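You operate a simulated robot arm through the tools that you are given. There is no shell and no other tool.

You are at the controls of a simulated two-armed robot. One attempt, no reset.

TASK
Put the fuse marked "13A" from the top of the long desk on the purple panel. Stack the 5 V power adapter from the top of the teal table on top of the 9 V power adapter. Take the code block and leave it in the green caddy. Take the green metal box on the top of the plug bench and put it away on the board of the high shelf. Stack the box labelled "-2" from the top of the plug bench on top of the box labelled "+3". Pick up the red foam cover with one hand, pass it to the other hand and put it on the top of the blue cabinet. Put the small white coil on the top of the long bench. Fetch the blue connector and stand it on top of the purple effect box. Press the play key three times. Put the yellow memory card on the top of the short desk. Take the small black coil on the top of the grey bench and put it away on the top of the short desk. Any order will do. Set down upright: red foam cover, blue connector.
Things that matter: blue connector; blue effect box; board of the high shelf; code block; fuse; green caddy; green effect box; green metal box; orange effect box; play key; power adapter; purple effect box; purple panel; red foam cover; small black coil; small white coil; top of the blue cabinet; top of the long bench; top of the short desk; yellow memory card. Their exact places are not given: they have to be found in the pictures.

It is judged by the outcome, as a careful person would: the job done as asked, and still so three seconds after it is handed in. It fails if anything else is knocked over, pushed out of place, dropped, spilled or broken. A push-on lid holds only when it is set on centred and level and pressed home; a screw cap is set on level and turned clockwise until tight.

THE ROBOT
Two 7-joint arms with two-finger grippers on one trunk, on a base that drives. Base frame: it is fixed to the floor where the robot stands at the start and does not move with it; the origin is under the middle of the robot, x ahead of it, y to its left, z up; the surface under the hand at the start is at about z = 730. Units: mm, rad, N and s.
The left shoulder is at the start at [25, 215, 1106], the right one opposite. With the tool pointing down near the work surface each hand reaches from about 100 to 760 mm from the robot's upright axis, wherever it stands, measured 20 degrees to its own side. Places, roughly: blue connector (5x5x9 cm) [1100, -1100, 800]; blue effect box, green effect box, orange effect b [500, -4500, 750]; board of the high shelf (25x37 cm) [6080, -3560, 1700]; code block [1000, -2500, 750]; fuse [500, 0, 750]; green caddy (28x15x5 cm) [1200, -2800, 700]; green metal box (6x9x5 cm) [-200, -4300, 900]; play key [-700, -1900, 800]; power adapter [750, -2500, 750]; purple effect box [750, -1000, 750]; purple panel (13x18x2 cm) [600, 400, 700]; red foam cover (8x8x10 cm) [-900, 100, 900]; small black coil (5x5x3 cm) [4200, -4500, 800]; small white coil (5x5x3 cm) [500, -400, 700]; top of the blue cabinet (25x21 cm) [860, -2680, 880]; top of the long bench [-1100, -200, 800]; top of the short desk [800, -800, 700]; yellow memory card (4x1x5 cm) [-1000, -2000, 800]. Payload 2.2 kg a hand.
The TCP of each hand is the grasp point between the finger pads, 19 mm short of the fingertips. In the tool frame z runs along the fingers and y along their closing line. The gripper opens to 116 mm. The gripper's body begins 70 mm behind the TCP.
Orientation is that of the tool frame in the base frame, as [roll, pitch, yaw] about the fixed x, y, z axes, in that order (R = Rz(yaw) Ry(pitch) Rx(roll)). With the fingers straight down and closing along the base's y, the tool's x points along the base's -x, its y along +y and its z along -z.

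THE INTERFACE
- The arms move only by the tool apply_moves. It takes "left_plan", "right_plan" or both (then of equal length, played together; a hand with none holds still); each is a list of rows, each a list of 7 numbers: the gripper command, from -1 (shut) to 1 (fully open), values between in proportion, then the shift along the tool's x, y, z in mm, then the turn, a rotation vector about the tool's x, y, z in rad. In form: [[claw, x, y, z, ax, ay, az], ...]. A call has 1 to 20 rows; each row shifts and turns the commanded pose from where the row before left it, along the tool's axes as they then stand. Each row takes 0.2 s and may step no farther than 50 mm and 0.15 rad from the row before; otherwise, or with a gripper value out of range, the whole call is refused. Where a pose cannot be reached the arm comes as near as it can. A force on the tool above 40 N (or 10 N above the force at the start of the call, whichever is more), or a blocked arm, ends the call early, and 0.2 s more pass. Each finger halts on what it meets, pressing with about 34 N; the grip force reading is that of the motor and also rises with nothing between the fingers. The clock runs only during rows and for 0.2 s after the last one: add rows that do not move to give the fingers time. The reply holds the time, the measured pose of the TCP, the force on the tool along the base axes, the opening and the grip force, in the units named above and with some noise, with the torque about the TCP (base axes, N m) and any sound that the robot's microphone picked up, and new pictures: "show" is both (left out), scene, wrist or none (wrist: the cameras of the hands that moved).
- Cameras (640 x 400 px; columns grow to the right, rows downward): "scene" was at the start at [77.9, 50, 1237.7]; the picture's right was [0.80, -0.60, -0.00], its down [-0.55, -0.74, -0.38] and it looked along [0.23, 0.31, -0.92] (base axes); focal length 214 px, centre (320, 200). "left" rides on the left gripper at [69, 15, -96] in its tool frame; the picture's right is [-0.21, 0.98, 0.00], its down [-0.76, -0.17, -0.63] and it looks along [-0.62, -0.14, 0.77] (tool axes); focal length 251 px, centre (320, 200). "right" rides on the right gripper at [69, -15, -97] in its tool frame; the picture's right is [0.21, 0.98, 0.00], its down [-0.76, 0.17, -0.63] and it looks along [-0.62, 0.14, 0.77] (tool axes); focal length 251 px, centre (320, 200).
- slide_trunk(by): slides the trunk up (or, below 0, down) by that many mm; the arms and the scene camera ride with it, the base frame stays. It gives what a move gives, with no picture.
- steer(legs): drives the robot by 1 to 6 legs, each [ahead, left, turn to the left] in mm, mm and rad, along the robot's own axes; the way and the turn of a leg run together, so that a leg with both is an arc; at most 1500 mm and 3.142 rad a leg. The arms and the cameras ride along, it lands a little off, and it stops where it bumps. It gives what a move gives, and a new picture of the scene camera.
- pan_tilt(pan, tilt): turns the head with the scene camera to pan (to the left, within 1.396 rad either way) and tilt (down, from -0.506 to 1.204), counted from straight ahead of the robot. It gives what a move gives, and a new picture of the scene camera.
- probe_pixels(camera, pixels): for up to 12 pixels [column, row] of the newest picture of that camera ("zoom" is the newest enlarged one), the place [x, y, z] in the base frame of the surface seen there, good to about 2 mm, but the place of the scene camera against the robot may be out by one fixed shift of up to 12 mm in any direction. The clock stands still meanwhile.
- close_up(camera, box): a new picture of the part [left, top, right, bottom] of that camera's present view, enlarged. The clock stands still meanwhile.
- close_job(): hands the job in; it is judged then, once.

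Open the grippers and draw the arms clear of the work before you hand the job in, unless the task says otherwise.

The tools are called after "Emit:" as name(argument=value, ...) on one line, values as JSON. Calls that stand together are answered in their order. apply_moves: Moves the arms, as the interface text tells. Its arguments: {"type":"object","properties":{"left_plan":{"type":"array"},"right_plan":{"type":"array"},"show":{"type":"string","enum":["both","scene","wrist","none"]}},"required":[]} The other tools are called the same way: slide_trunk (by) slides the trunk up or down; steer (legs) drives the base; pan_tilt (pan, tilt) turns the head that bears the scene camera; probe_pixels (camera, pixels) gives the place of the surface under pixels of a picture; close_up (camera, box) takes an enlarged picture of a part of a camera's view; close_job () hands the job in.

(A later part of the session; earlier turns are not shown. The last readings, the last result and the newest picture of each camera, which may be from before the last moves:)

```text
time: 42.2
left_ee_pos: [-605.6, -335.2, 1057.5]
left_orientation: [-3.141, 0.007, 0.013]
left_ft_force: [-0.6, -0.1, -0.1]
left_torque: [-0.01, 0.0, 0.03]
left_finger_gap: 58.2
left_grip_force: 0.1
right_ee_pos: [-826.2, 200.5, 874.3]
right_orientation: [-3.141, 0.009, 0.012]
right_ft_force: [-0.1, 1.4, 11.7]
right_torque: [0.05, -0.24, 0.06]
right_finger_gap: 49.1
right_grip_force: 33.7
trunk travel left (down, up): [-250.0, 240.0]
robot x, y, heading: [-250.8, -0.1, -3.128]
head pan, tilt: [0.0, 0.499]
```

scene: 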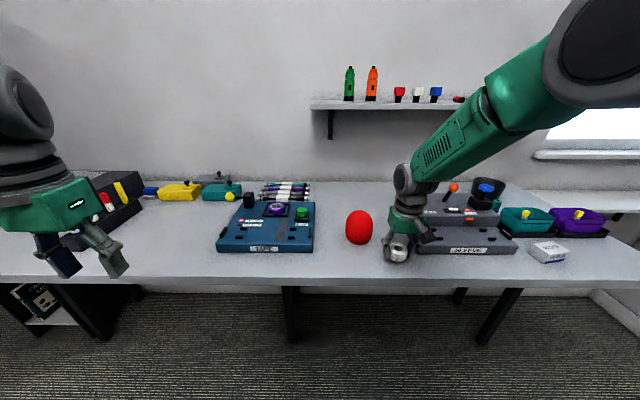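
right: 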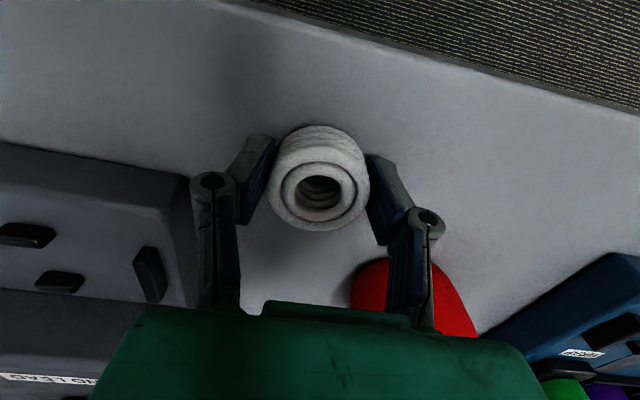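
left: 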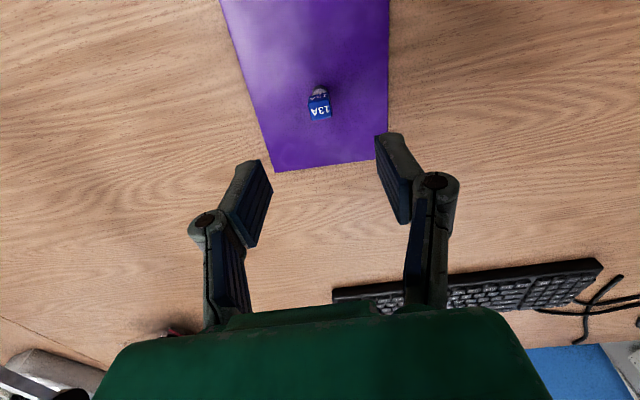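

Contact made (11.7 N). I release the coil and rise straight up.

Emit:
apply_moves(right_plan=[[-1, 0, 0, -1, 0, 0, 0], [0.3, 0, 0, 0, 0, 0, 0], [0.3, 0, 0, 0, 0, 0, 0], [0.3, 0, 0, -40, 0, 0, 0], [0.3, 0, 0, -50, 0, 0, 0], [0.3, 0, 0, -50, 0, 0, 0], [1, 0, 0, -20, 0, 0, 0]], show="wrist")

```text
time: 43.8
left_ee_pos: [-605.8, -336.9, 1057.6]
left_orientation: [3.14, 0.005, 0.012]
left_ft_force: [-0.2, 0.0, 0.3]
left_torque: [0.01, -0.01, 0.0]
left_finger_gap: 57.9
left_grip_force: 0.1
right_ee_pos: [-826.8, 203.3, 1034.1]
right_orientation: [-3.141, 0.006, 0.013]
right_ft_force: [0.2, -0.1, 0.9]
right_torque: [-0.01, -0.02, 0.0]
right_finger_gap: 116.2
right_grip_force: 0.1
trunk travel left (down, up): [-250.0, 240.0]
robot x, y, heading: [-249.6, 2.3, -3.128]
head pan, tilt: [0.0, 0.499]
```

right: 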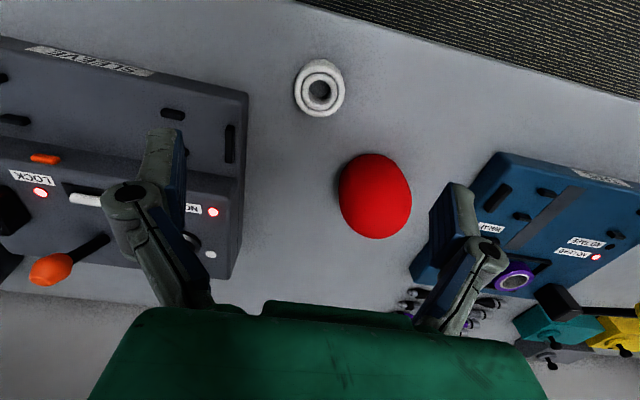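

The coil is on the bench. Now the red cover at (375,195): I probe its outline.

Emit:
probe_pixels(camera="right", pixels=[[375, 195], [345, 190], [406, 195], [375, 160], [375, 232], [380, 175], [372, 215], [365, 205], [385, 205]])

```text
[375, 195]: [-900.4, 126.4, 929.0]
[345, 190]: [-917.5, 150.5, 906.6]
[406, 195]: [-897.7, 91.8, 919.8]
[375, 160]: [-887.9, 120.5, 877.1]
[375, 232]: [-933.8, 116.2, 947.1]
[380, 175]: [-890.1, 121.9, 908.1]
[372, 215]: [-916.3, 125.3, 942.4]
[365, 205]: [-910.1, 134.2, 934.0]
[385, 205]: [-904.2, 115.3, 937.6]
```

Cover axis ≈(-924,113), top ≈951. I position the open right hand above it and look before descending.

Emit:
apply_moves(right_plan=[[1, -33, 30, 0, 0, 0, 0], [1, -33, 30, 0, 0, 0, 0], [1, -32, 30, 0, 0, 0, 0], [1, 0, 0, 0, 0, 0, 0]], show="wrist")

```text
time: 44.8
left_ee_pos: [-605.4, -335.8, 1056.3]
left_orientation: [-3.141, 0.008, 0.013]
left_ft_force: [0.2, 0.3, 0.8]
left_torque: [0.01, 0.03, 0.0]
left_finger_gap: 58.1
left_grip_force: 0.1
right_ee_pos: [-921.5, 109.9, 1034.4]
right_orientation: [3.141, 0.006, 0.012]
right_ft_force: [-1.1, -0.3, 0.3]
right_torque: [-0.01, 0.01, -0.03]
right_finger_gap: 115.9
right_grip_force: 0.0
trunk travel left (down, up): [-250.0, 240.0]
robot x, y, heading: [-249.5, -0.9, -3.13]
head pan, tilt: [0.0, 0.499]
```

right: 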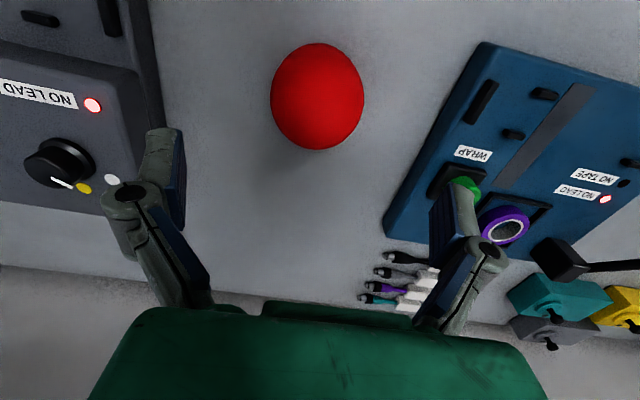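

Emit:
probe_pixels(camera="right", pixels=[[317, 119], [317, 100], [317, 140], [317, 146], [300, 119], [335, 119], [275, 95], [360, 95], [317, 60]])

```text
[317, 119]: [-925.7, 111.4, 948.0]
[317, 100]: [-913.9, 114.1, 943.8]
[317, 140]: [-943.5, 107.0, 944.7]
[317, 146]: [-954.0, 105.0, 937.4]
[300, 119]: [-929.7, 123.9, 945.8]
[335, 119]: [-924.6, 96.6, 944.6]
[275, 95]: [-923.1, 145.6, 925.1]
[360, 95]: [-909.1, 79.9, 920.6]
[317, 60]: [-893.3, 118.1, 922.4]
```

Refined axis (-927,111.5), top 948. I descend to z≈890 and grasp.

Emit:
apply_moves(right_plan=[[1, -5, -1.5, 40, 0, 0, 0], [1, 0, 0, 45, 0, 0, 0], [1, 0, 0, 40, 0, 0, 0], [1, 0, 0, 19, 0, 0, 0], [1, 0, 0, 0, 0, 0, 0], [0, 0, 0, 0, 0, 0, 0], [-1, 0, 0, 0, 0, 0, 0], [-1, 0, 0, 0, 0, 0, 0]], show="wrist")

```text
time: 46.6
left_ee_pos: [-606.0, -335.1, 1056.5]
left_orientation: [-3.14, 0.006, 0.012]
left_ft_force: [0.4, 0.0, 0.2]
left_torque: [0.02, -0.01, 0.01]
left_finger_gap: 58.1
left_grip_force: 0.0
right_ee_pos: [-930.1, 112.3, 890.0]
right_orientation: [-3.14, 0.007, 0.011]
right_ft_force: [0.3, 0.0, 3.3]
right_torque: [-0.01, 0.0, 0.03]
right_finger_gap: 79.8
right_grip_force: 34.3
trunk travel left (down, up): [-250.0, 240.0]
robot x, y, heading: [-251.1, 0.6, -3.127]
head pan, tilt: [0.0, 0.499]
```

right: 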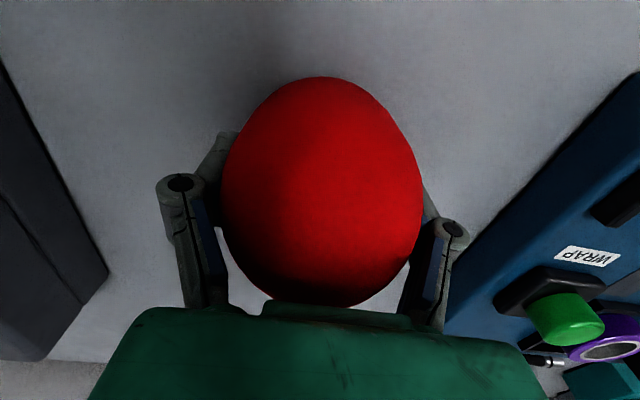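

The cover is held (gap 80). I lift it and draw it back to about 420 mm in front of me.

Emit:
apply_moves(right_plan=[[-1, 0, 0, -40, 0, 0, 0], [-1, 0, 0, -50, 0, 0, 0], [-1, 0, 0, -50, 0, 0, 0], [-1, 45, 0, 0, 0, 0, 0], [-1, 45, 0, 0, 0, 0, 0], [-1, 45, 0, 0, 0, 0, 0], [-1, 45, 0, 0, 0, 0, 0], [-1, 45, 0, 0, 0, 0, 0], [-1, 35, 0, 0, 0, 0, 0]], show="wrist")

Emit:
apply_moves(left_plan=[[1, 0, 0, 0, 0, 0, -0.15], [1, 0, 0, 0, 0, 0, -0.15], [1, 0, 0, 0, 0, 0, -0.15], [1, 0, 0, 0, 0, 0, -0.15], [1, 0, 0, 0, 0, 0, -0.15], [1, 0, 0, 0, 0, 0, -0.15], [1, 0, 0, 0, 0, 0, -0.15], [1, 0, 0, 0, 0, 0, -0.15], [1, 0, 0, 0, 0, 0, -0.15], [1, 0, 0, 0, 0, 0, -0.15], [1, 0, 0, 0, 0, 0, -0.071]], show="scene")

```text
time: 48.6
left_ee_pos: [-604.7, -336.9, 1056.8]
left_orientation: [3.141, 0.008, 0.013]
left_ft_force: [0.3, 0.5, -0.4]
left_torque: [0.01, 0.0, 0.0]
left_finger_gap: 58.2
left_grip_force: 0.2
right_ee_pos: [-666.4, 115.9, 1027.4]
right_orientation: [3.141, 0.008, 0.011]
right_ft_force: [0.4, 0.9, 1.0]
right_torque: [-0.02, 0.03, 0.0]
right_finger_gap: 79.2
right_grip_force: 34.2
trunk travel left (down, up): [-250.0, 240.0]
robot x, y, heading: [-251.2, 2.2, -3.129]
head pan, tilt: [0.0, 0.499]
```

right: 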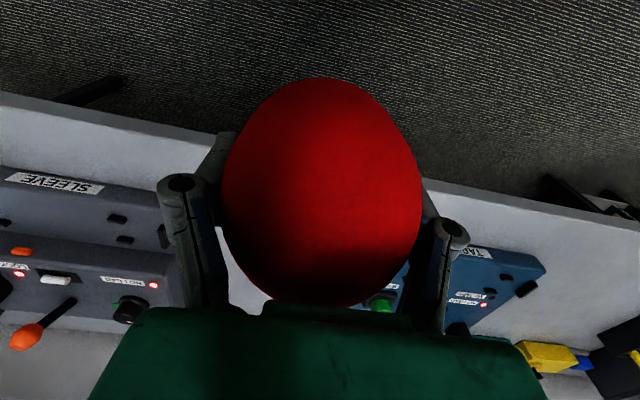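

```text
time: 51.0
left_ee_pos: [-607.5, -335.2, 1057.4]
left_orientation: [-3.138, -0.001, 1.584]
left_ft_force: [-0.2, 0.1, 0.3]
left_torque: [-0.03, 0.02, 0.04]
left_finger_gap: 116.1
left_grip_force: 0.1
right_ee_pos: [-668.1, 115.4, 1027.4]
right_orientation: [-3.14, 0.005, 0.013]
right_ft_force: [-0.6, 0.2, -0.7]
right_torque: [0.01, 0.0, 0.0]
right_finger_gap: 78.7
right_grip_force: 33.9
trunk travel left (down, up): [-250.0, 240.0]
robot x, y, heading: [-247.0, -0.4, -3.133]
head pan, tilt: [0.0, 0.499]
```

scene: 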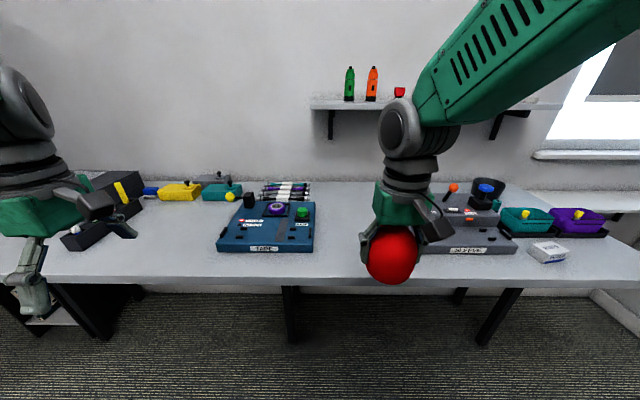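

The yaw was reached. Now I pitch the left hand to horizontal, pointing to my right.

Emit:
apply_moves(left_plan=[[1, 0, 0, 0, 0, 0.15, 0], [1, 0, 0, 0, 0, 0.15, 0], [1, 0, 0, 0, 0, 0.15, 0], [1, 0, 0, 0, 0, 0.15, 0], [1, 0, 0, 0, 0, 0.15, 0], [1, 0, 0, 0, 0, 0.15, 0], [1, 0, 0, 0, 0, 0.15, 0], [1, 0, 0, 0, 0, 0.15, 0], [1, 0, 0, 0, 0, 0.15, 0], [1, 0, 0, 0, 0, 0.15, 0], [1, 0, 0, 0, 0, 0, 0]], show="both")

```text
time: 53.4
left_ee_pos: [-605.9, -335.7, 1055.5]
left_orientation: [-3.047, -1.499, 1.489]
left_ft_force: [0.2, 0.6, 0.9]
left_torque: [-0.01, -0.02, -0.01]
left_finger_gap: 115.9
left_grip_force: 0.1
right_ee_pos: [-666.8, 117.4, 1027.1]
right_orientation: [3.142, 0.007, 0.011]
right_ft_force: [0.4, 1.2, 0.1]
right_torque: [0.03, -0.02, -0.02]
right_finger_gap: 78.3
right_grip_force: 33.6
trunk travel left (down, up): [-250.0, 240.0]
robot x, y, heading: [-251.1, 2.0, -3.127]
head pan, tilt: [0.0, 0.499]
```

scene: 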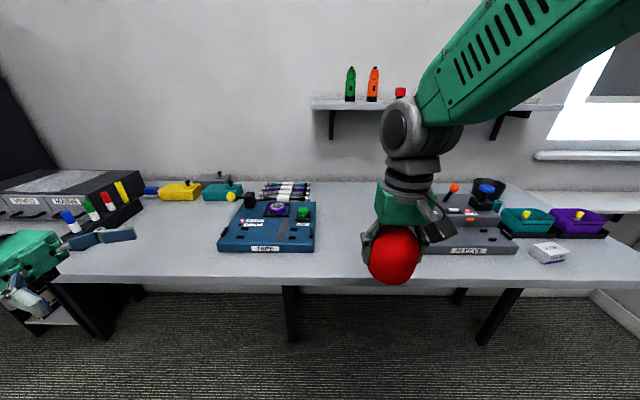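
left: 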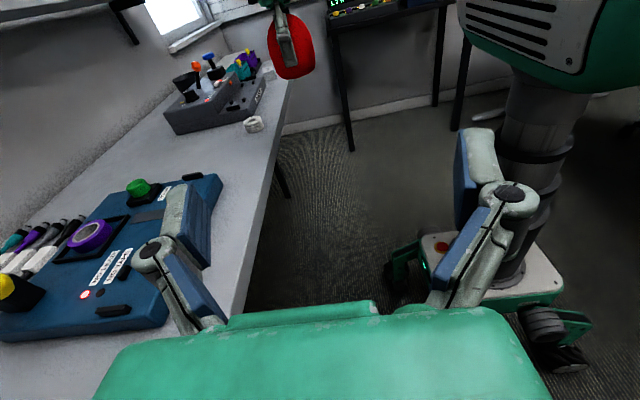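

Left hand is near-horizontal. I bring the cover to the middle with the right hand and align the left hand in front of it at a stand-off.

Emit:
apply_moves(right_plan=[[-1, 0, 48, 0, 0, 0, 0], [-1, 0, 48, 0, 0, 0, 0], [-1, 0, 0, 0, 0, 0, 0], [-1, 0, 0, 0, 0, 0, 0], [-1, 0, 0, 0, 0, 0, 0], [-1, 0, 0, 0, 0, 0, 0], [-1, 0, 0, 0, 0, 0, 0]], left_plan=[[1, 0, 0, 0, 0, 0.07, 0], [1, -7, -31, 0, 0, 0, 0], [1, -7, -31, 20, 0, 0, 0], [1, 0, 0, 45, 0, 0, 0], [1, 0, 0, 45, 0, 0, 0], [1, 0, 0, 45, 0, 0, 0], [1, 0, 0, 45, 0, 0, 0]], show="both")

```text
time: 55.0
left_ee_pos: [-669.6, -138.0, 1042.8]
left_orientation: [-1.486, -1.565, -0.069]
left_ft_force: [0.6, 0.9, -0.1]
left_torque: [0.01, 0.03, 0.0]
left_finger_gap: 116.0
left_grip_force: 0.1
right_ee_pos: [-666.8, 16.5, 1028.4]
right_orientation: [-3.139, 0.005, 0.014]
right_ft_force: [0.2, 1.2, -0.2]
right_torque: [-0.01, -0.02, 0.0]
right_finger_gap: 77.9
right_grip_force: 33.6
trunk travel left (down, up): [-250.0, 240.0]
robot x, y, heading: [-248.9, 1.8, -3.134]
head pan, tilt: [0.0, 0.499]
```

scene: 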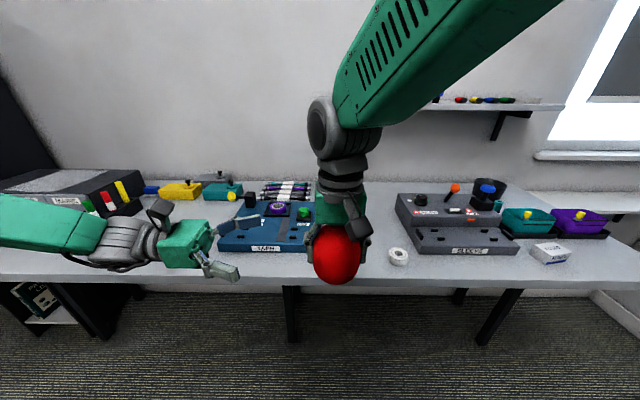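
right: 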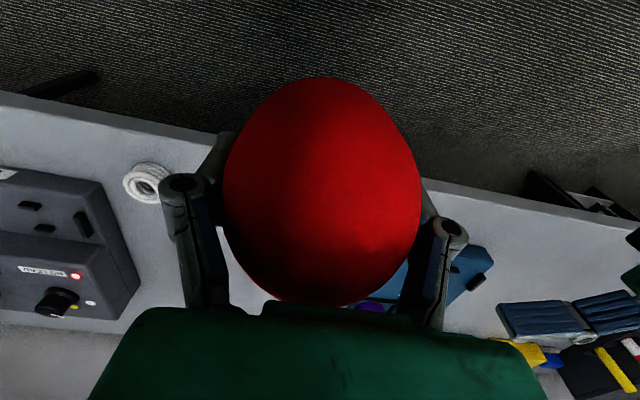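
left: 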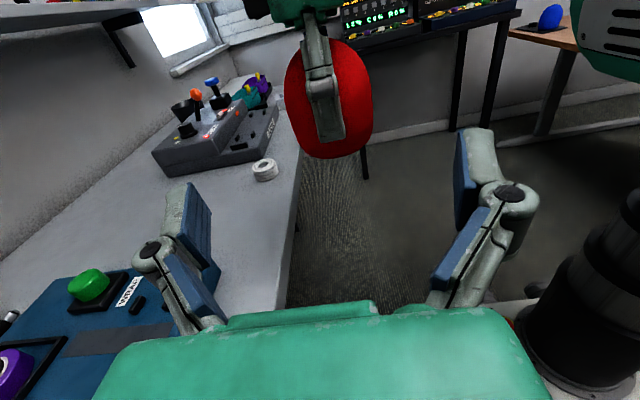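

Aligned: egg at (328,100) straddled by the left fingers. I advance along the tool axis to its centre.

Emit:
apply_moves(left_plan=[[1, 0, 0, 40, 0, 0, 0], [1, 0, 0, 40, 0, 0, 0], [1, 0, 0, 30, 0, 0, 0], [1, 0, 0, 20, 0, 0, 0], [1, 0, 0, 16, 0, 0, 0], [1, 0, 0, 0, 0, 0, 0]], show="both")

```text
time: 56.4
left_ee_pos: [-672.4, 8.9, 1041.2]
left_orientation: [-1.649, -1.565, 0.089]
left_ft_force: [0.9, 0.7, -0.1]
left_torque: [0.01, 0.0, -0.02]
left_finger_gap: 115.9
left_grip_force: 0.1
right_ee_pos: [-667.8, 19.6, 1027.2]
right_orientation: [-3.139, 0.006, 0.012]
right_ft_force: [0.4, 0.3, -0.1]
right_torque: [0.0, -0.02, 0.01]
right_finger_gap: 77.7
right_grip_force: 34.2
trunk travel left (down, up): [-250.0, 240.0]
robot x, y, heading: [-251.2, -4.7, -3.134]
head pan, tilt: [0.0, 0.499]
```

scene: 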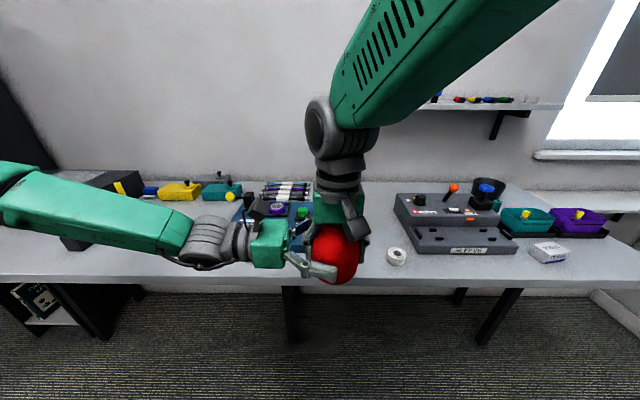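
left: 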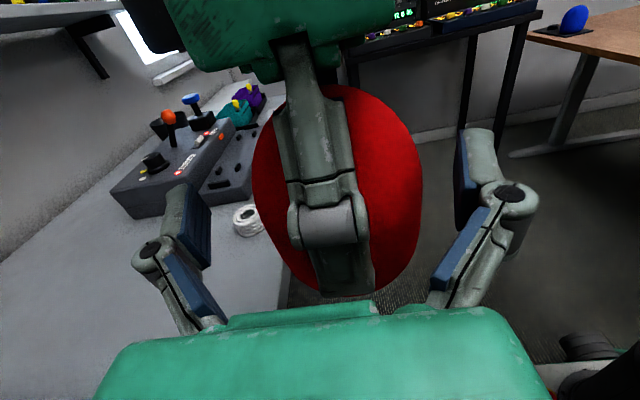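

I centre a little (+4 in x, +7 forward) and close the left gripper.

Emit:
apply_moves(left_plan=[[1, 0, 4, 7, 0, 0, 0], [0.6, 0, 0, 0, 0, 0, 0], [0.2, 0, 0, 0, 0, 0, 0], [-1, 0, 0, 0, 0, 0, 0], [-1, 0, 0, 0, 0, 0, 0], [-1, 0, 0, 0, 0, 0, 0]], show="both")

```text
time: 57.8
left_ee_pos: [-667.8, 17.8, 1041.7]
left_orientation: [-1.5, -1.566, -0.062]
left_ft_force: [24.6, -12.8, 4.5]
left_torque: [-0.03, -0.43, -0.06]
left_finger_gap: 72.6
left_grip_force: 33.8
right_ee_pos: [-668.9, 19.3, 1028.4]
right_orientation: [-3.14, 0.009, 0.013]
right_ft_force: [-24.9, 13.3, -3.7]
right_torque: [-0.18, 0.07, 0.0]
right_finger_gap: 77.3
right_grip_force: 34.3
trunk travel left (down, up): [-250.0, 240.0]
robot x, y, heading: [-250.5, 0.0, -3.128]
head pan, tilt: [0.0, 0.499]
```

scene: 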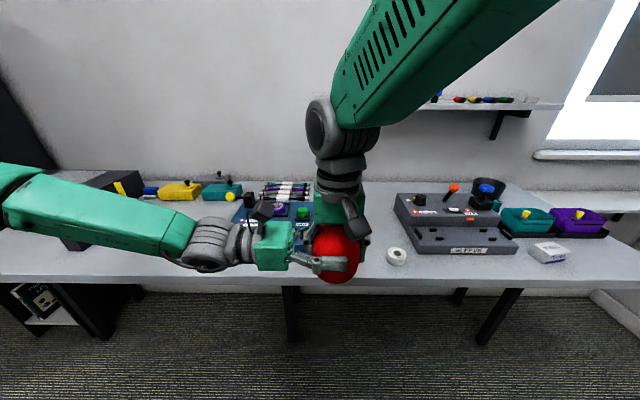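
left: 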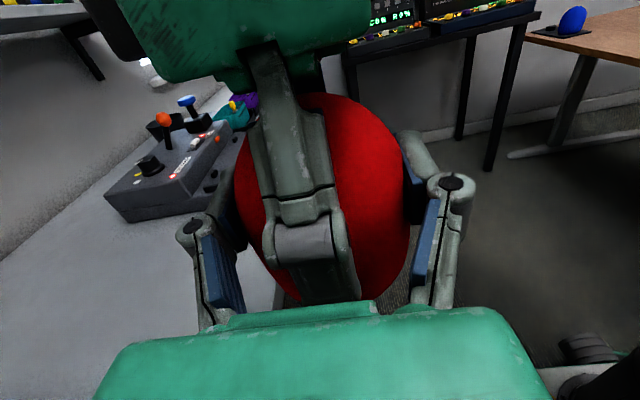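

Both hands hold it (left gap 72.6). I relieve the cross-force a little, then open the right hand and raise it clear.

Emit:
apply_moves(left_plan=[[-1, 0, 2, -1, 0, 0, 0], [-1, 0, 0, 0, 0, 0, 0], [-1, 0, 0, 0, 0, 0, 0]], right_plan=[[-1, 0, 0, 0, 0, 0, 0], [-1, 0, 0, 0, 0, 0, 0], [-1, 0, 0, 0, 0, 0, 0]], show="none")

Emit:
apply_moves(right_plan=[[-0.2, 0, 0, 0, 0, 0, 0], [0.6, 0, 0, 0, 0, 0, 0], [0.75, 0, 0, 0, 0, 0, 0], [0.75, 0, 0, 0, 0, 0, 0]], show="both")

```text
time: 58.6
left_ee_pos: [-666.0, 15.0, 1042.6]
left_orientation: [-1.705, -1.564, 0.147]
left_ft_force: [19.8, -1.3, 0.2]
left_torque: [-0.05, -0.09, -0.03]
left_finger_gap: 72.5
left_grip_force: 34.1
right_ee_pos: [-666.1, 18.2, 1028.0]
right_orientation: [3.141, 0.008, 0.013]
right_ft_force: [-19.5, 1.5, 0.3]
right_torque: [0.02, -0.2, -0.03]
right_finger_gap: 77.5
right_grip_force: 33.9
trunk travel left (down, up): [-250.0, 240.0]
robot x, y, heading: [-255.0, 1.4, -3.132]
head pan, tilt: [0.0, 0.499]
```

```text
time: 59.6
left_ee_pos: [-667.5, 14.7, 1042.6]
left_orientation: [-1.664, -1.565, 0.104]
left_ft_force: [0.1, 0.7, -0.4]
left_torque: [0.01, -0.03, 0.0]
left_finger_gap: 72.6
left_grip_force: 34.3
right_ee_pos: [-666.9, 19.1, 1026.9]
right_orientation: [3.141, 0.005, 0.013]
right_ft_force: [0.5, 0.3, 0.6]
right_torque: [0.03, 0.0, 0.01]
right_finger_gap: 101.2
right_grip_force: 0.2
trunk travel left (down, up): [-250.0, 240.0]
robot x, y, heading: [-249.9, -1.1, -3.126]
head pan, tilt: [0.0, 0.499]
```

scene: 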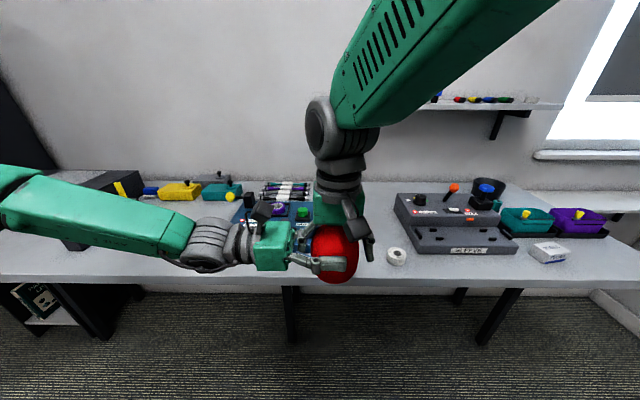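
right: 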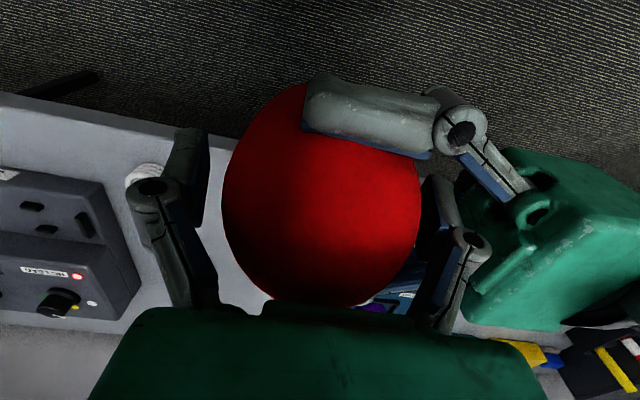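

The left hand holds the cover alone, still upright. I raise the right hand straight up and then draw it to my right side.

Emit:
apply_moves(right_plan=[[0.75, 0, 0, -30, 0, 0, 0], [0.75, 0, 0, -40, 0, 0, 0], [0.75, 0, 0, -45, 0, 0, 0], [0.75, 0, 0, -45, 0, 0, 0], [0.5, 0, -45, 0, 0, 0, 0], [0, 0, -45, 0, 0, 0, 0], [0, 0, -45, 0, 0, 0, 0], [0, 0, -45, 0, 0, 0, 0], [0, 0, -45, 0, 0, 0, 0], [0, 0, -40, 20, 0, 0, 0], [0, 20, -30, 30, 0, 0, 0]], show="both")

```text
time: 62.0
left_ee_pos: [-666.2, 21.3, 1043.2]
left_orientation: [-2.231, -1.561, 0.672]
left_ft_force: [-0.3, 0.2, 0.0]
left_torque: [0.0, 0.02, 0.0]
left_finger_gap: 72.4
left_grip_force: 33.6
right_ee_pos: [-649.0, 320.1, 1137.3]
right_orientation: [3.137, 0.007, 0.011]
right_ft_force: [0.7, 0.5, 0.1]
right_torque: [-0.01, 0.05, 0.02]
right_finger_gap: 57.9
right_grip_force: 0.0
trunk travel left (down, up): [-250.0, 240.0]
robot x, y, heading: [-249.4, 0.7, -3.132]
head pan, tilt: [0.0, 0.499]
```

scene: 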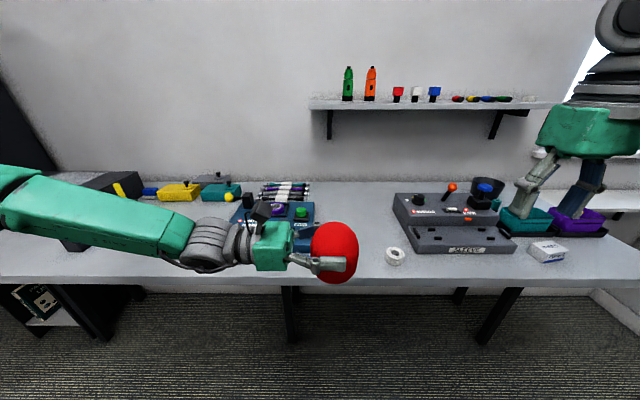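
right: 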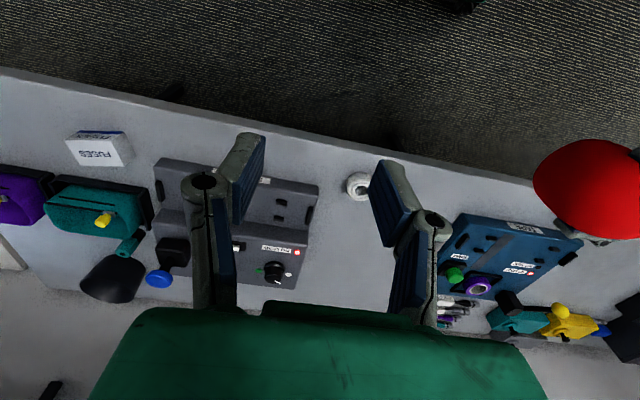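

The handover is done. I turn left to face down the aisle (-y) and survey the far side.

Emit:
steer(legs=[[0, 0, 1.571]])

Emit:
pan_tilt(pan=0.3, tilt=0.25)

```text
time: 66.3
left_ee_pos: [-267.2, -416.7, 1043.3]
left_orientation: [-1.981, -1.565, 1.994]
left_ft_force: [-0.9, 0.4, -0.2]
left_torque: [0.01, -0.01, 0.0]
left_finger_gap: 71.8
left_grip_force: 33.8
right_ee_pos: [-566.8, -400.0, 1137.3]
right_orientation: [3.141, 0.004, 1.585]
right_ft_force: [0.2, -0.5, 0.0]
right_torque: [-0.01, 0.0, -0.02]
right_finger_gap: 57.9
right_grip_force: 0.2
trunk travel left (down, up): [-250.0, 240.0]
robot x, y, heading: [-249.9, -1.8, -1.558]
head pan, tilt: [0.0, 0.499]
```

scene: 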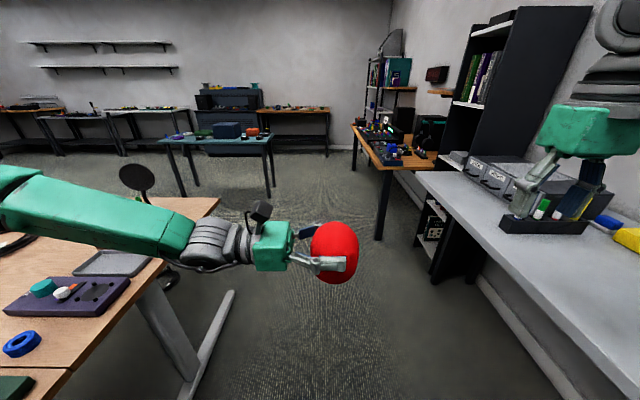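

```text
time: 67.1
left_ee_pos: [-266.8, -414.2, 1043.1]
left_orientation: [-1.824, -1.562, 1.837]
left_ft_force: [0.3, 0.0, 0.1]
left_torque: [-0.02, 0.0, -0.01]
left_finger_gap: 71.9
left_grip_force: 33.8
right_ee_pos: [-565.6, -397.0, 1138.3]
right_orientation: [-3.141, 0.009, 1.585]
right_ft_force: [0.0, -0.2, -0.6]
right_torque: [0.01, -0.03, 0.02]
right_finger_gap: 58.0
right_grip_force: 0.2
trunk travel left (down, up): [-250.0, 240.0]
robot x, y, heading: [-247.6, 0.2, -1.556]
head pan, tilt: [0.3, 0.25]
```

scene: 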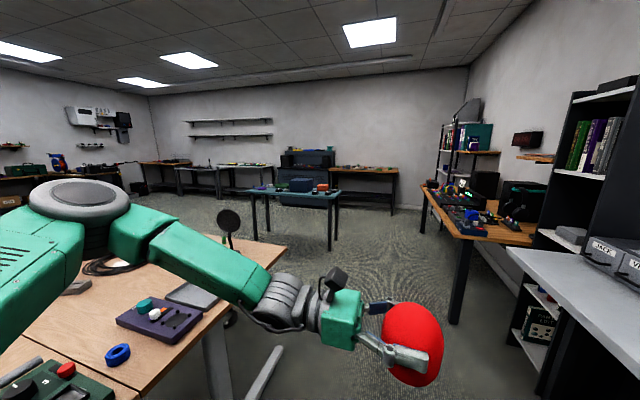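

The black disc on a stand at (230,222) might be in the way of my left arm; I probe it and the teal table.

Emit:
probe_pixels(camera="scene", pixels=[[230, 222], [230, 240], [279, 258], [262, 196], [335, 190], [300, 185], [300, 178], [328, 187], [445, 225], [475, 215], [530, 230], [215, 340]])

Emit:
close_up(camera="scene", box=[240, 140, 400, 240])

Emit:
close_up(camera="scene", box=[410, 140, 570, 240])

```text
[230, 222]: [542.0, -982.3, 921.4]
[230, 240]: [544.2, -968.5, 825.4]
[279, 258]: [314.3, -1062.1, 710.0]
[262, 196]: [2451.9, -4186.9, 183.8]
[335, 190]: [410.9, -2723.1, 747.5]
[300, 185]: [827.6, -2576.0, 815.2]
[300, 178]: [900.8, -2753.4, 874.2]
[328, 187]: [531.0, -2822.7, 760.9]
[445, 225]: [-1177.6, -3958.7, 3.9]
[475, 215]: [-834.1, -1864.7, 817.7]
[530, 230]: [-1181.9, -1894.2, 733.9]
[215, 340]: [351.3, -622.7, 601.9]
```

```text
4.00 times, centred on (320, 190) of scene
```

zoom: 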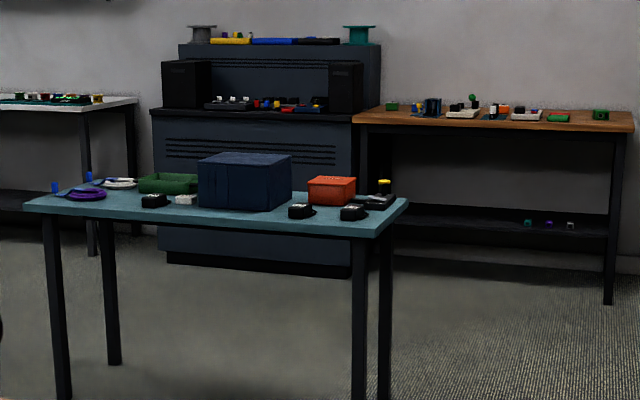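

```text
4.00 times, centred on (490, 190) of scene
```

zoom: 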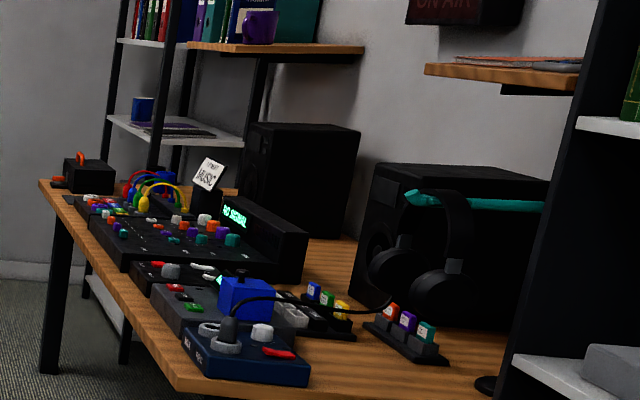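

I check the clearance on the right: the black shelf's edge and my right arm.

Emit:
probe_pixels(camera="scene", pixels=[[573, 110], [578, 200], [512, 250], [548, 262], [535, 245], [430, 205], [455, 300], [70, 200], [130, 235], [180, 235]])

Emit:
pan_tilt(pan=-0.8, tilt=0.25)

```text
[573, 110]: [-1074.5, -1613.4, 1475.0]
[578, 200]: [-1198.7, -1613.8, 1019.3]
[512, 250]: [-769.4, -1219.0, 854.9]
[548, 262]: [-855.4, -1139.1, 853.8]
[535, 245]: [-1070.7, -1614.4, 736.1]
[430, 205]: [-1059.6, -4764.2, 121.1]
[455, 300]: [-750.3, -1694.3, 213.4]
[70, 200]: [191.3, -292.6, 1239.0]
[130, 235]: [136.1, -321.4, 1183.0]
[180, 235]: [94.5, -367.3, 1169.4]
```

```text
time: 68.4
left_ee_pos: [-266.7, -415.0, 1043.8]
left_orientation: [-1.835, -1.562, 1.848]
left_ft_force: [0.8, -0.1, 0.2]
left_torque: [0.02, 0.02, 0.03]
left_finger_gap: 71.8
left_grip_force: 34.4
right_ee_pos: [-566.6, -397.6, 1138.1]
right_orientation: [-3.141, 0.008, 1.583]
right_ft_force: [-0.4, 0.8, -0.8]
right_torque: [0.06, -0.01, -0.01]
right_finger_gap: 58.1
right_grip_force: 0.0
trunk travel left (down, up): [-250.0, 240.0]
robot x, y, heading: [-251.7, 1.4, -1.557]
head pan, tilt: [-0.799, 0.25]
```

scene: 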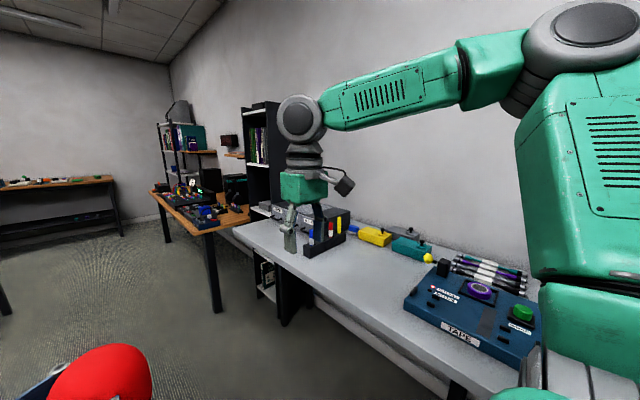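

Clear on both sides. I drive down the aisle and then diagonally toward the teal table, stopping short at about (870,-1950).

Emit:
steer(legs=[[1450, 30, 0], [500, 1100, 0]])

Emit:
pan_tilt(pan=0, tilt=0.5)

```text
time: 81.3
left_ee_pos: [848.5, -2370.7, 1043.0]
left_orientation: [-1.933, -1.562, 1.922]
left_ft_force: [-0.2, 0.0, -0.3]
left_torque: [0.02, -0.02, 0.07]
left_finger_gap: 70.5
left_grip_force: 34.3
right_ee_pos: [550.6, -2346.9, 1137.5]
right_orientation: [3.14, 0.009, 1.56]
right_ft_force: [0.3, -0.5, 0.9]
right_torque: [0.01, -0.02, 0.01]
right_finger_gap: 57.8
right_grip_force: 0.0
trunk travel left (down, up): [-250.0, 240.0]
robot x, y, heading: [875.2, -1958.4, -1.582]
head pan, tilt: [-0.799, 0.25]
```

scene: 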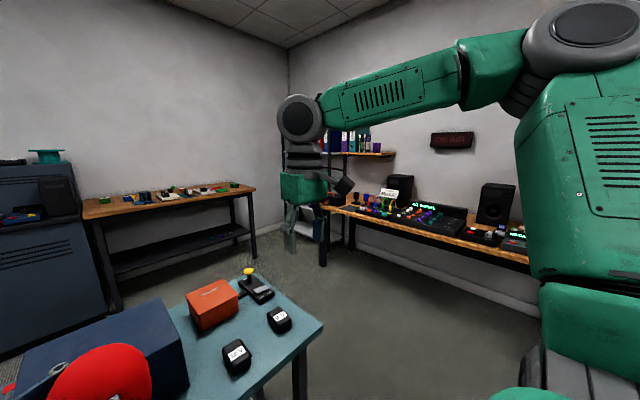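

```text
time: 82.4
left_ee_pos: [849.8, -2368.6, 1045.0]
left_orientation: [-1.755, -1.56, 1.744]
left_ft_force: [0.3, 0.3, 0.6]
left_torque: [0.01, 0.01, 0.03]
left_finger_gap: 70.9
left_grip_force: 34.2
right_ee_pos: [552.3, -2344.5, 1139.1]
right_orientation: [-3.141, 0.01, 1.559]
right_ft_force: [-1.0, -0.3, -0.1]
right_torque: [-0.02, 0.0, 0.0]
right_finger_gap: 58.2
right_grip_force: 0.1
trunk travel left (down, up): [-250.0, 240.0]
robot x, y, heading: [874.8, -1958.8, -1.586]
head pan, tilt: [0.0, 0.499]
```

scene: 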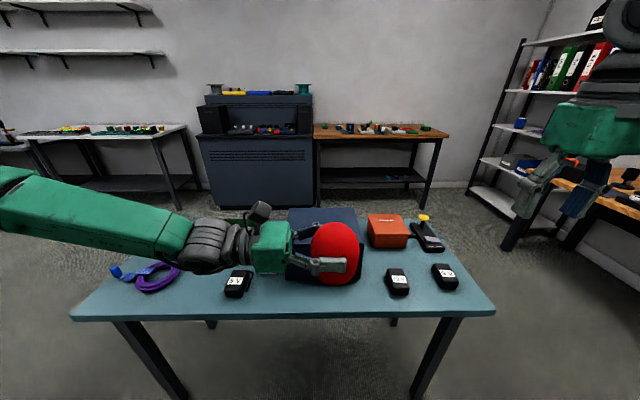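

The teal table is ahead. I read the labels and probe the cabinet.

Emit:
close_up(camera="scene", box=[360, 200, 480, 300])

Emit:
close_up(camera="scene", box=[100, 240, 340, 320])

Emit:
probe_pixels(camera="scene", pixels=[[295, 215], [350, 215], [310, 222], [358, 280], [300, 270], [290, 230], [238, 283], [398, 281], [445, 277], [90, 305], [480, 300], [290, 312]])

```text
4.00 times, centred on (420, 250) of scene
```

zoom: 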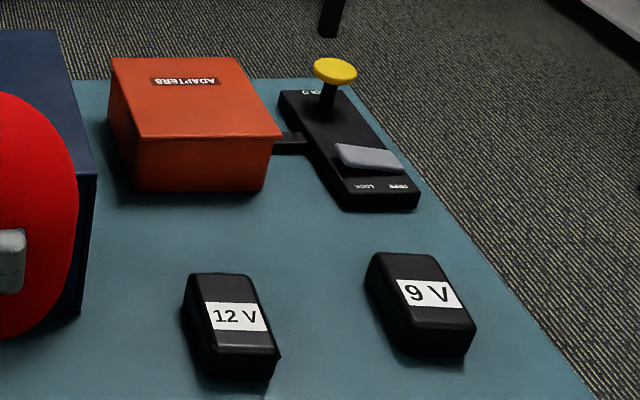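

```text
2.67 times, centred on (220, 280) of scene
```

zoom: 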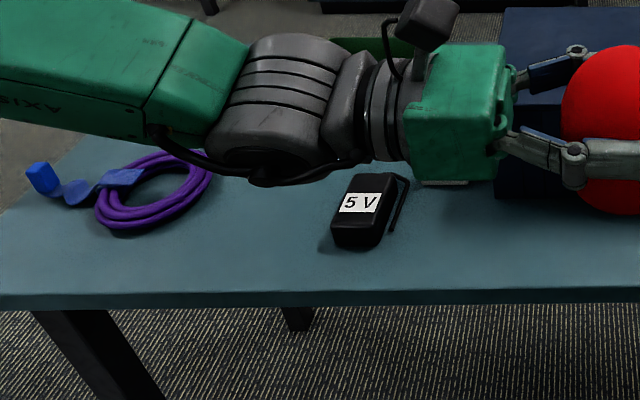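

```text
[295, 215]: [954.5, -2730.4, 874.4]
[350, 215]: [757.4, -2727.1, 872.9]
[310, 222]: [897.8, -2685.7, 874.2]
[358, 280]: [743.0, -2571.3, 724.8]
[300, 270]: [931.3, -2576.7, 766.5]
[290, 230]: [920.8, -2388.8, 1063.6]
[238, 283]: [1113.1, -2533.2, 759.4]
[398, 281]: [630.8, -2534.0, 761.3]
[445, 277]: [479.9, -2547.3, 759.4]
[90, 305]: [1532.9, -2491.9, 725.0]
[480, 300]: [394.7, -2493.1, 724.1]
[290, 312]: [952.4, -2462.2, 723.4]
```

The cabinet top is free (x≈735–985, y≈-2575…-2785, z≈874 by scene). I drive 190 mm closer with the cover held at z≈1043.

Emit:
steer(legs=[[190, 0, 0.013]])

Emit:
apply_moves(left_plan=[[-1, 0, -45, 0, 0, 0, 0], [-1, 0, -45, 0, 0, 0, 0], [-1, 0, 0, 0, 0, 0, 0]], show="both")

```text
time: 84.0
left_ee_pos: [855.0, -2556.9, 1044.6]
left_orientation: [-1.767, -1.56, 1.768]
left_ft_force: [-0.8, -1.1, -0.2]
left_torque: [0.0, 0.0, -0.03]
left_finger_gap: 70.3
left_grip_force: 34.9
right_ee_pos: [556.0, -2537.4, 1137.8]
right_orientation: [3.14, 0.008, 1.574]
right_ft_force: [0.5, -0.4, -0.3]
right_torque: [0.03, 0.04, 0.0]
right_finger_gap: 58.2
right_grip_force: 0.1
trunk travel left (down, up): [-250.0, 240.0]
robot x, y, heading: [875.3, -2150.2, -1.568]
head pan, tilt: [0.0, 0.499]
```

scene: 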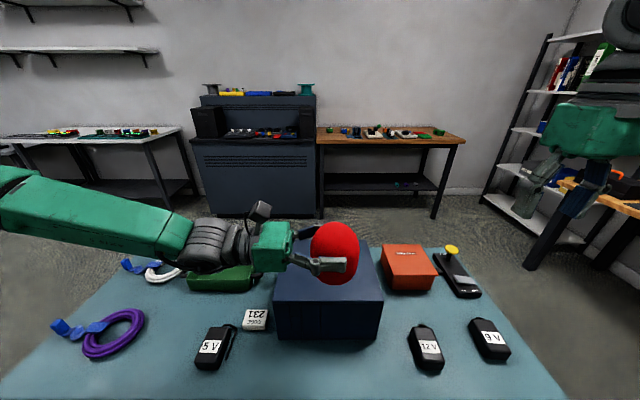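

```text
time: 84.8
left_ee_pos: [855.3, -2644.2, 1048.7]
left_orientation: [-1.755, -1.557, 1.757]
left_ft_force: [0.4, 0.2, -0.6]
left_torque: [0.03, -0.03, 0.01]
left_finger_gap: 70.5
left_grip_force: 33.4
right_ee_pos: [555.4, -2531.9, 1141.5]
right_orientation: [3.14, 0.015, 1.575]
right_ft_force: [0.4, -0.2, 0.0]
right_torque: [-0.01, 0.04, 0.0]
right_finger_gap: 58.1
right_grip_force: 0.1
trunk travel left (down, up): [-250.0, 240.0]
robot x, y, heading: [876.5, -2145.8, -1.565]
head pan, tilt: [0.0, 0.499]
```

scene: 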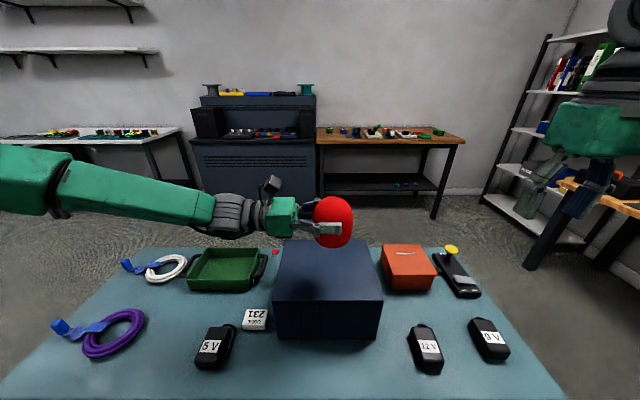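
left: 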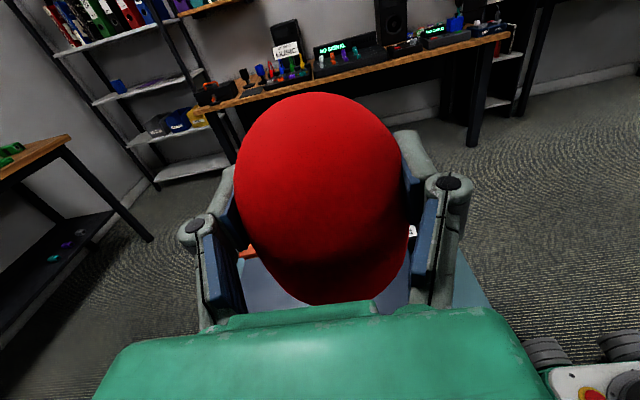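

The cover looks upright above the cabinet top. I advance 20 mm and lower to z≈936, then check.

Emit:
apply_moves(left_plan=[[-1, 0, -20, 0, 0, 0, 0], [-1, -40, 0, 0, 0, 0, 0], [-1, -40, 0, 0, 0, 0, 0], [-1, -25, 0, 0, 0, 0, 0], [-1, 0, 0, 0, 0, 0, 0]], show="both")

```text
time: 86.0
left_ee_pos: [855.6, -2666.3, 942.4]
left_orientation: [-1.748, -1.558, 1.75]
left_ft_force: [0.8, 1.3, -0.5]
left_torque: [0.0, -0.01, 0.01]
left_finger_gap: 70.3
left_grip_force: 33.7
right_ee_pos: [556.5, -2533.9, 1140.4]
right_orientation: [3.14, 0.011, 1.573]
right_ft_force: [-0.7, 0.6, 0.0]
right_torque: [-0.02, 0.05, -0.01]
right_finger_gap: 57.9
right_grip_force: 0.1
trunk travel left (down, up): [-250.0, 240.0]
robot x, y, heading: [878.3, -2142.3, -1.567]
head pan, tilt: [0.0, 0.499]
```

scene: 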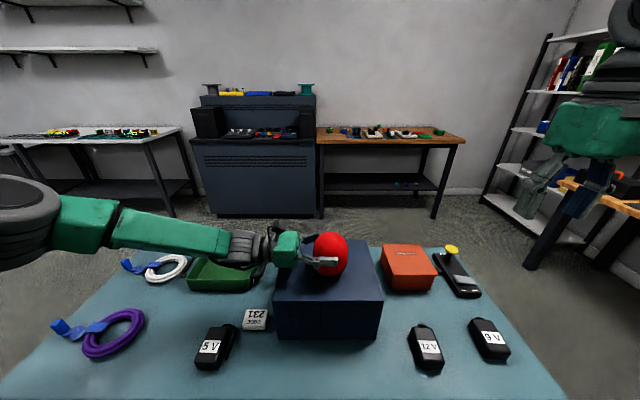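
left: 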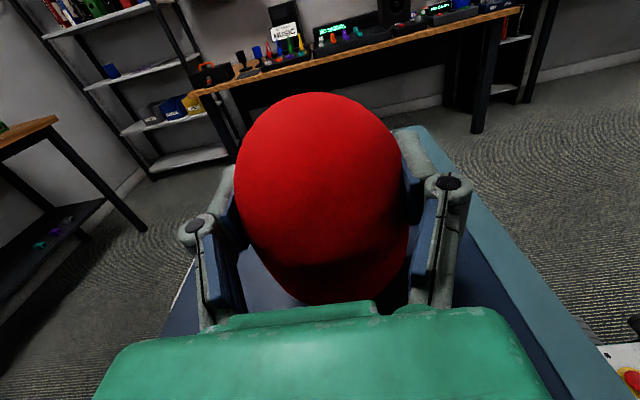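

Emit:
apply_moves(left_plan=[[-1, -6, 0, 0, 0, 0, 0], [-1, -3, 0, 0, 0, 0, 0], [-1, 0, 0, 0, 0, 0, 0]], show="none")

Emit:
apply_moves(left_plan=[[-1, -3, 0, 0, 0, 0, 0], [-1, 0, 0, 0, 0, 0, 0]], show="none")

Emit:
apply_moves(left_plan=[[-1, -2, 0, 0, 0, 0, 0], [-1, 0, 0, 0, 0, 0, 0]], show="none")

```text
time: 86.8
left_ee_pos: [856.1, -2665.1, 932.9]
left_orientation: [-1.74, -1.557, 1.744]
left_ft_force: [0.8, 0.5, 0.4]
left_torque: [0.01, -0.01, 0.04]
left_finger_gap: 70.3
left_grip_force: 33.4
right_ee_pos: [555.1, -2532.8, 1139.6]
right_orientation: [3.14, 0.012, 1.574]
right_ft_force: [0.4, 0.9, -1.2]
right_torque: [0.0, 0.0, -0.01]
right_finger_gap: 58.0
right_grip_force: 0.1
trunk travel left (down, up): [-250.0, 240.0]
robot x, y, heading: [875.0, -2143.7, -1.566]
head pan, tilt: [0.0, 0.499]
```

```text
time: 87.4
left_ee_pos: [855.7, -2665.2, 929.4]
left_orientation: [-1.745, -1.557, 1.747]
left_ft_force: [1.3, 0.7, -0.6]
left_torque: [-0.02, -0.05, 0.02]
left_finger_gap: 70.1
left_grip_force: 34.4
right_ee_pos: [555.4, -2533.2, 1140.2]
right_orientation: [3.14, 0.012, 1.576]
right_ft_force: [-0.3, 0.0, 0.4]
right_torque: [-0.01, -0.01, -0.02]
right_finger_gap: 58.0
right_grip_force: 0.1
trunk travel left (down, up): [-250.0, 240.0]
robot x, y, heading: [871.8, -2142.0, -1.566]
head pan, tilt: [0.0, 0.499]
```

```text
time: 88.0
left_ee_pos: [854.7, -2665.5, 927.7]
left_orientation: [-1.747, -1.558, 1.749]
left_ft_force: [0.9, 0.6, -0.1]
left_torque: [0.0, 0.02, 0.02]
left_finger_gap: 70.2
left_grip_force: 34.7
right_ee_pos: [556.0, -2534.0, 1139.7]
right_orientation: [3.14, 0.012, 1.575]
right_ft_force: [0.0, 0.5, -0.1]
right_torque: [0.01, -0.02, 0.02]
right_finger_gap: 58.2
right_grip_force: 0.0
trunk travel left (down, up): [-250.0, 240.0]
robot x, y, heading: [872.7, -2144.6, -1.57]
head pan, tilt: [0.0, 0.499]
```

Emit:
apply_moves(left_plan=[[-1, -2, 0, 0, 0, 0, 0], [-1, 0, 0, 0, 0, 0, 0]], show="none")

Emit:
apply_moves(left_plan=[[-1, -2, 0, 0, 0, 0, 0], [-1, 0, 0, 0, 0, 0, 0]], show="scene")

Emit:
close_up(camera="scene", box=[270, 220, 390, 295])

```text
time: 88.6
left_ee_pos: [855.6, -2666.9, 928.0]
left_orientation: [-1.592, -1.557, 1.597]
left_ft_force: [-0.1, 0.1, 5.2]
left_torque: [0.21, -0.02, -0.01]
left_finger_gap: 70.1
left_grip_force: 34.0
right_ee_pos: [555.7, -2534.2, 1140.0]
right_orientation: [3.14, 0.012, 1.575]
right_ft_force: [0.2, 0.1, -0.5]
right_torque: [0.01, 0.03, 0.02]
right_finger_gap: 58.1
right_grip_force: 0.1
trunk travel left (down, up): [-250.0, 240.0]
robot x, y, heading: [875.6, -2146.7, -1.566]
head pan, tilt: [0.0, 0.499]
```

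```text
time: 89.2
left_ee_pos: [855.8, -2665.6, 927.0]
left_orientation: [-1.411, -1.556, 1.413]
left_ft_force: [1.7, -4.0, 21.8]
left_torque: [0.49, -0.26, -0.08]
left_finger_gap: 70.1
left_grip_force: 33.9
right_ee_pos: [555.7, -2532.6, 1141.7]
right_orientation: [3.14, 0.013, 1.573]
right_ft_force: [1.0, 0.5, -0.9]
right_torque: [-0.03, 0.0, -0.01]
right_finger_gap: 57.6
right_grip_force: 0.1
trunk travel left (down, up): [-250.0, 240.0]
robot x, y, heading: [878.4, -2146.7, -1.567]
head pan, tilt: [0.0, 0.499]
```

scene: 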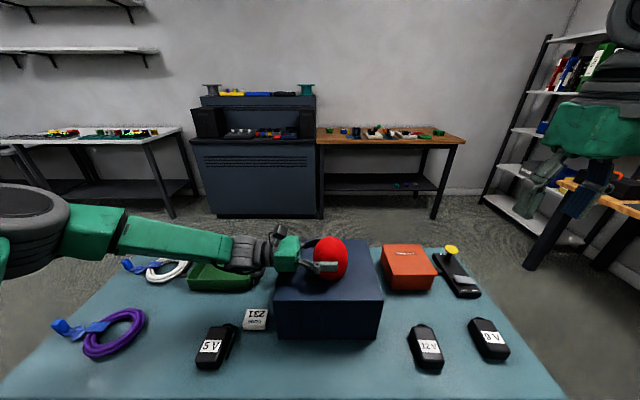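

```text
5.33 times, centred on (330, 258) of scene
```

zoom: 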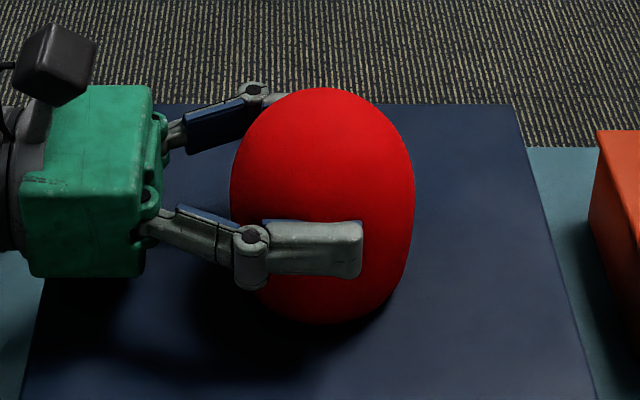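

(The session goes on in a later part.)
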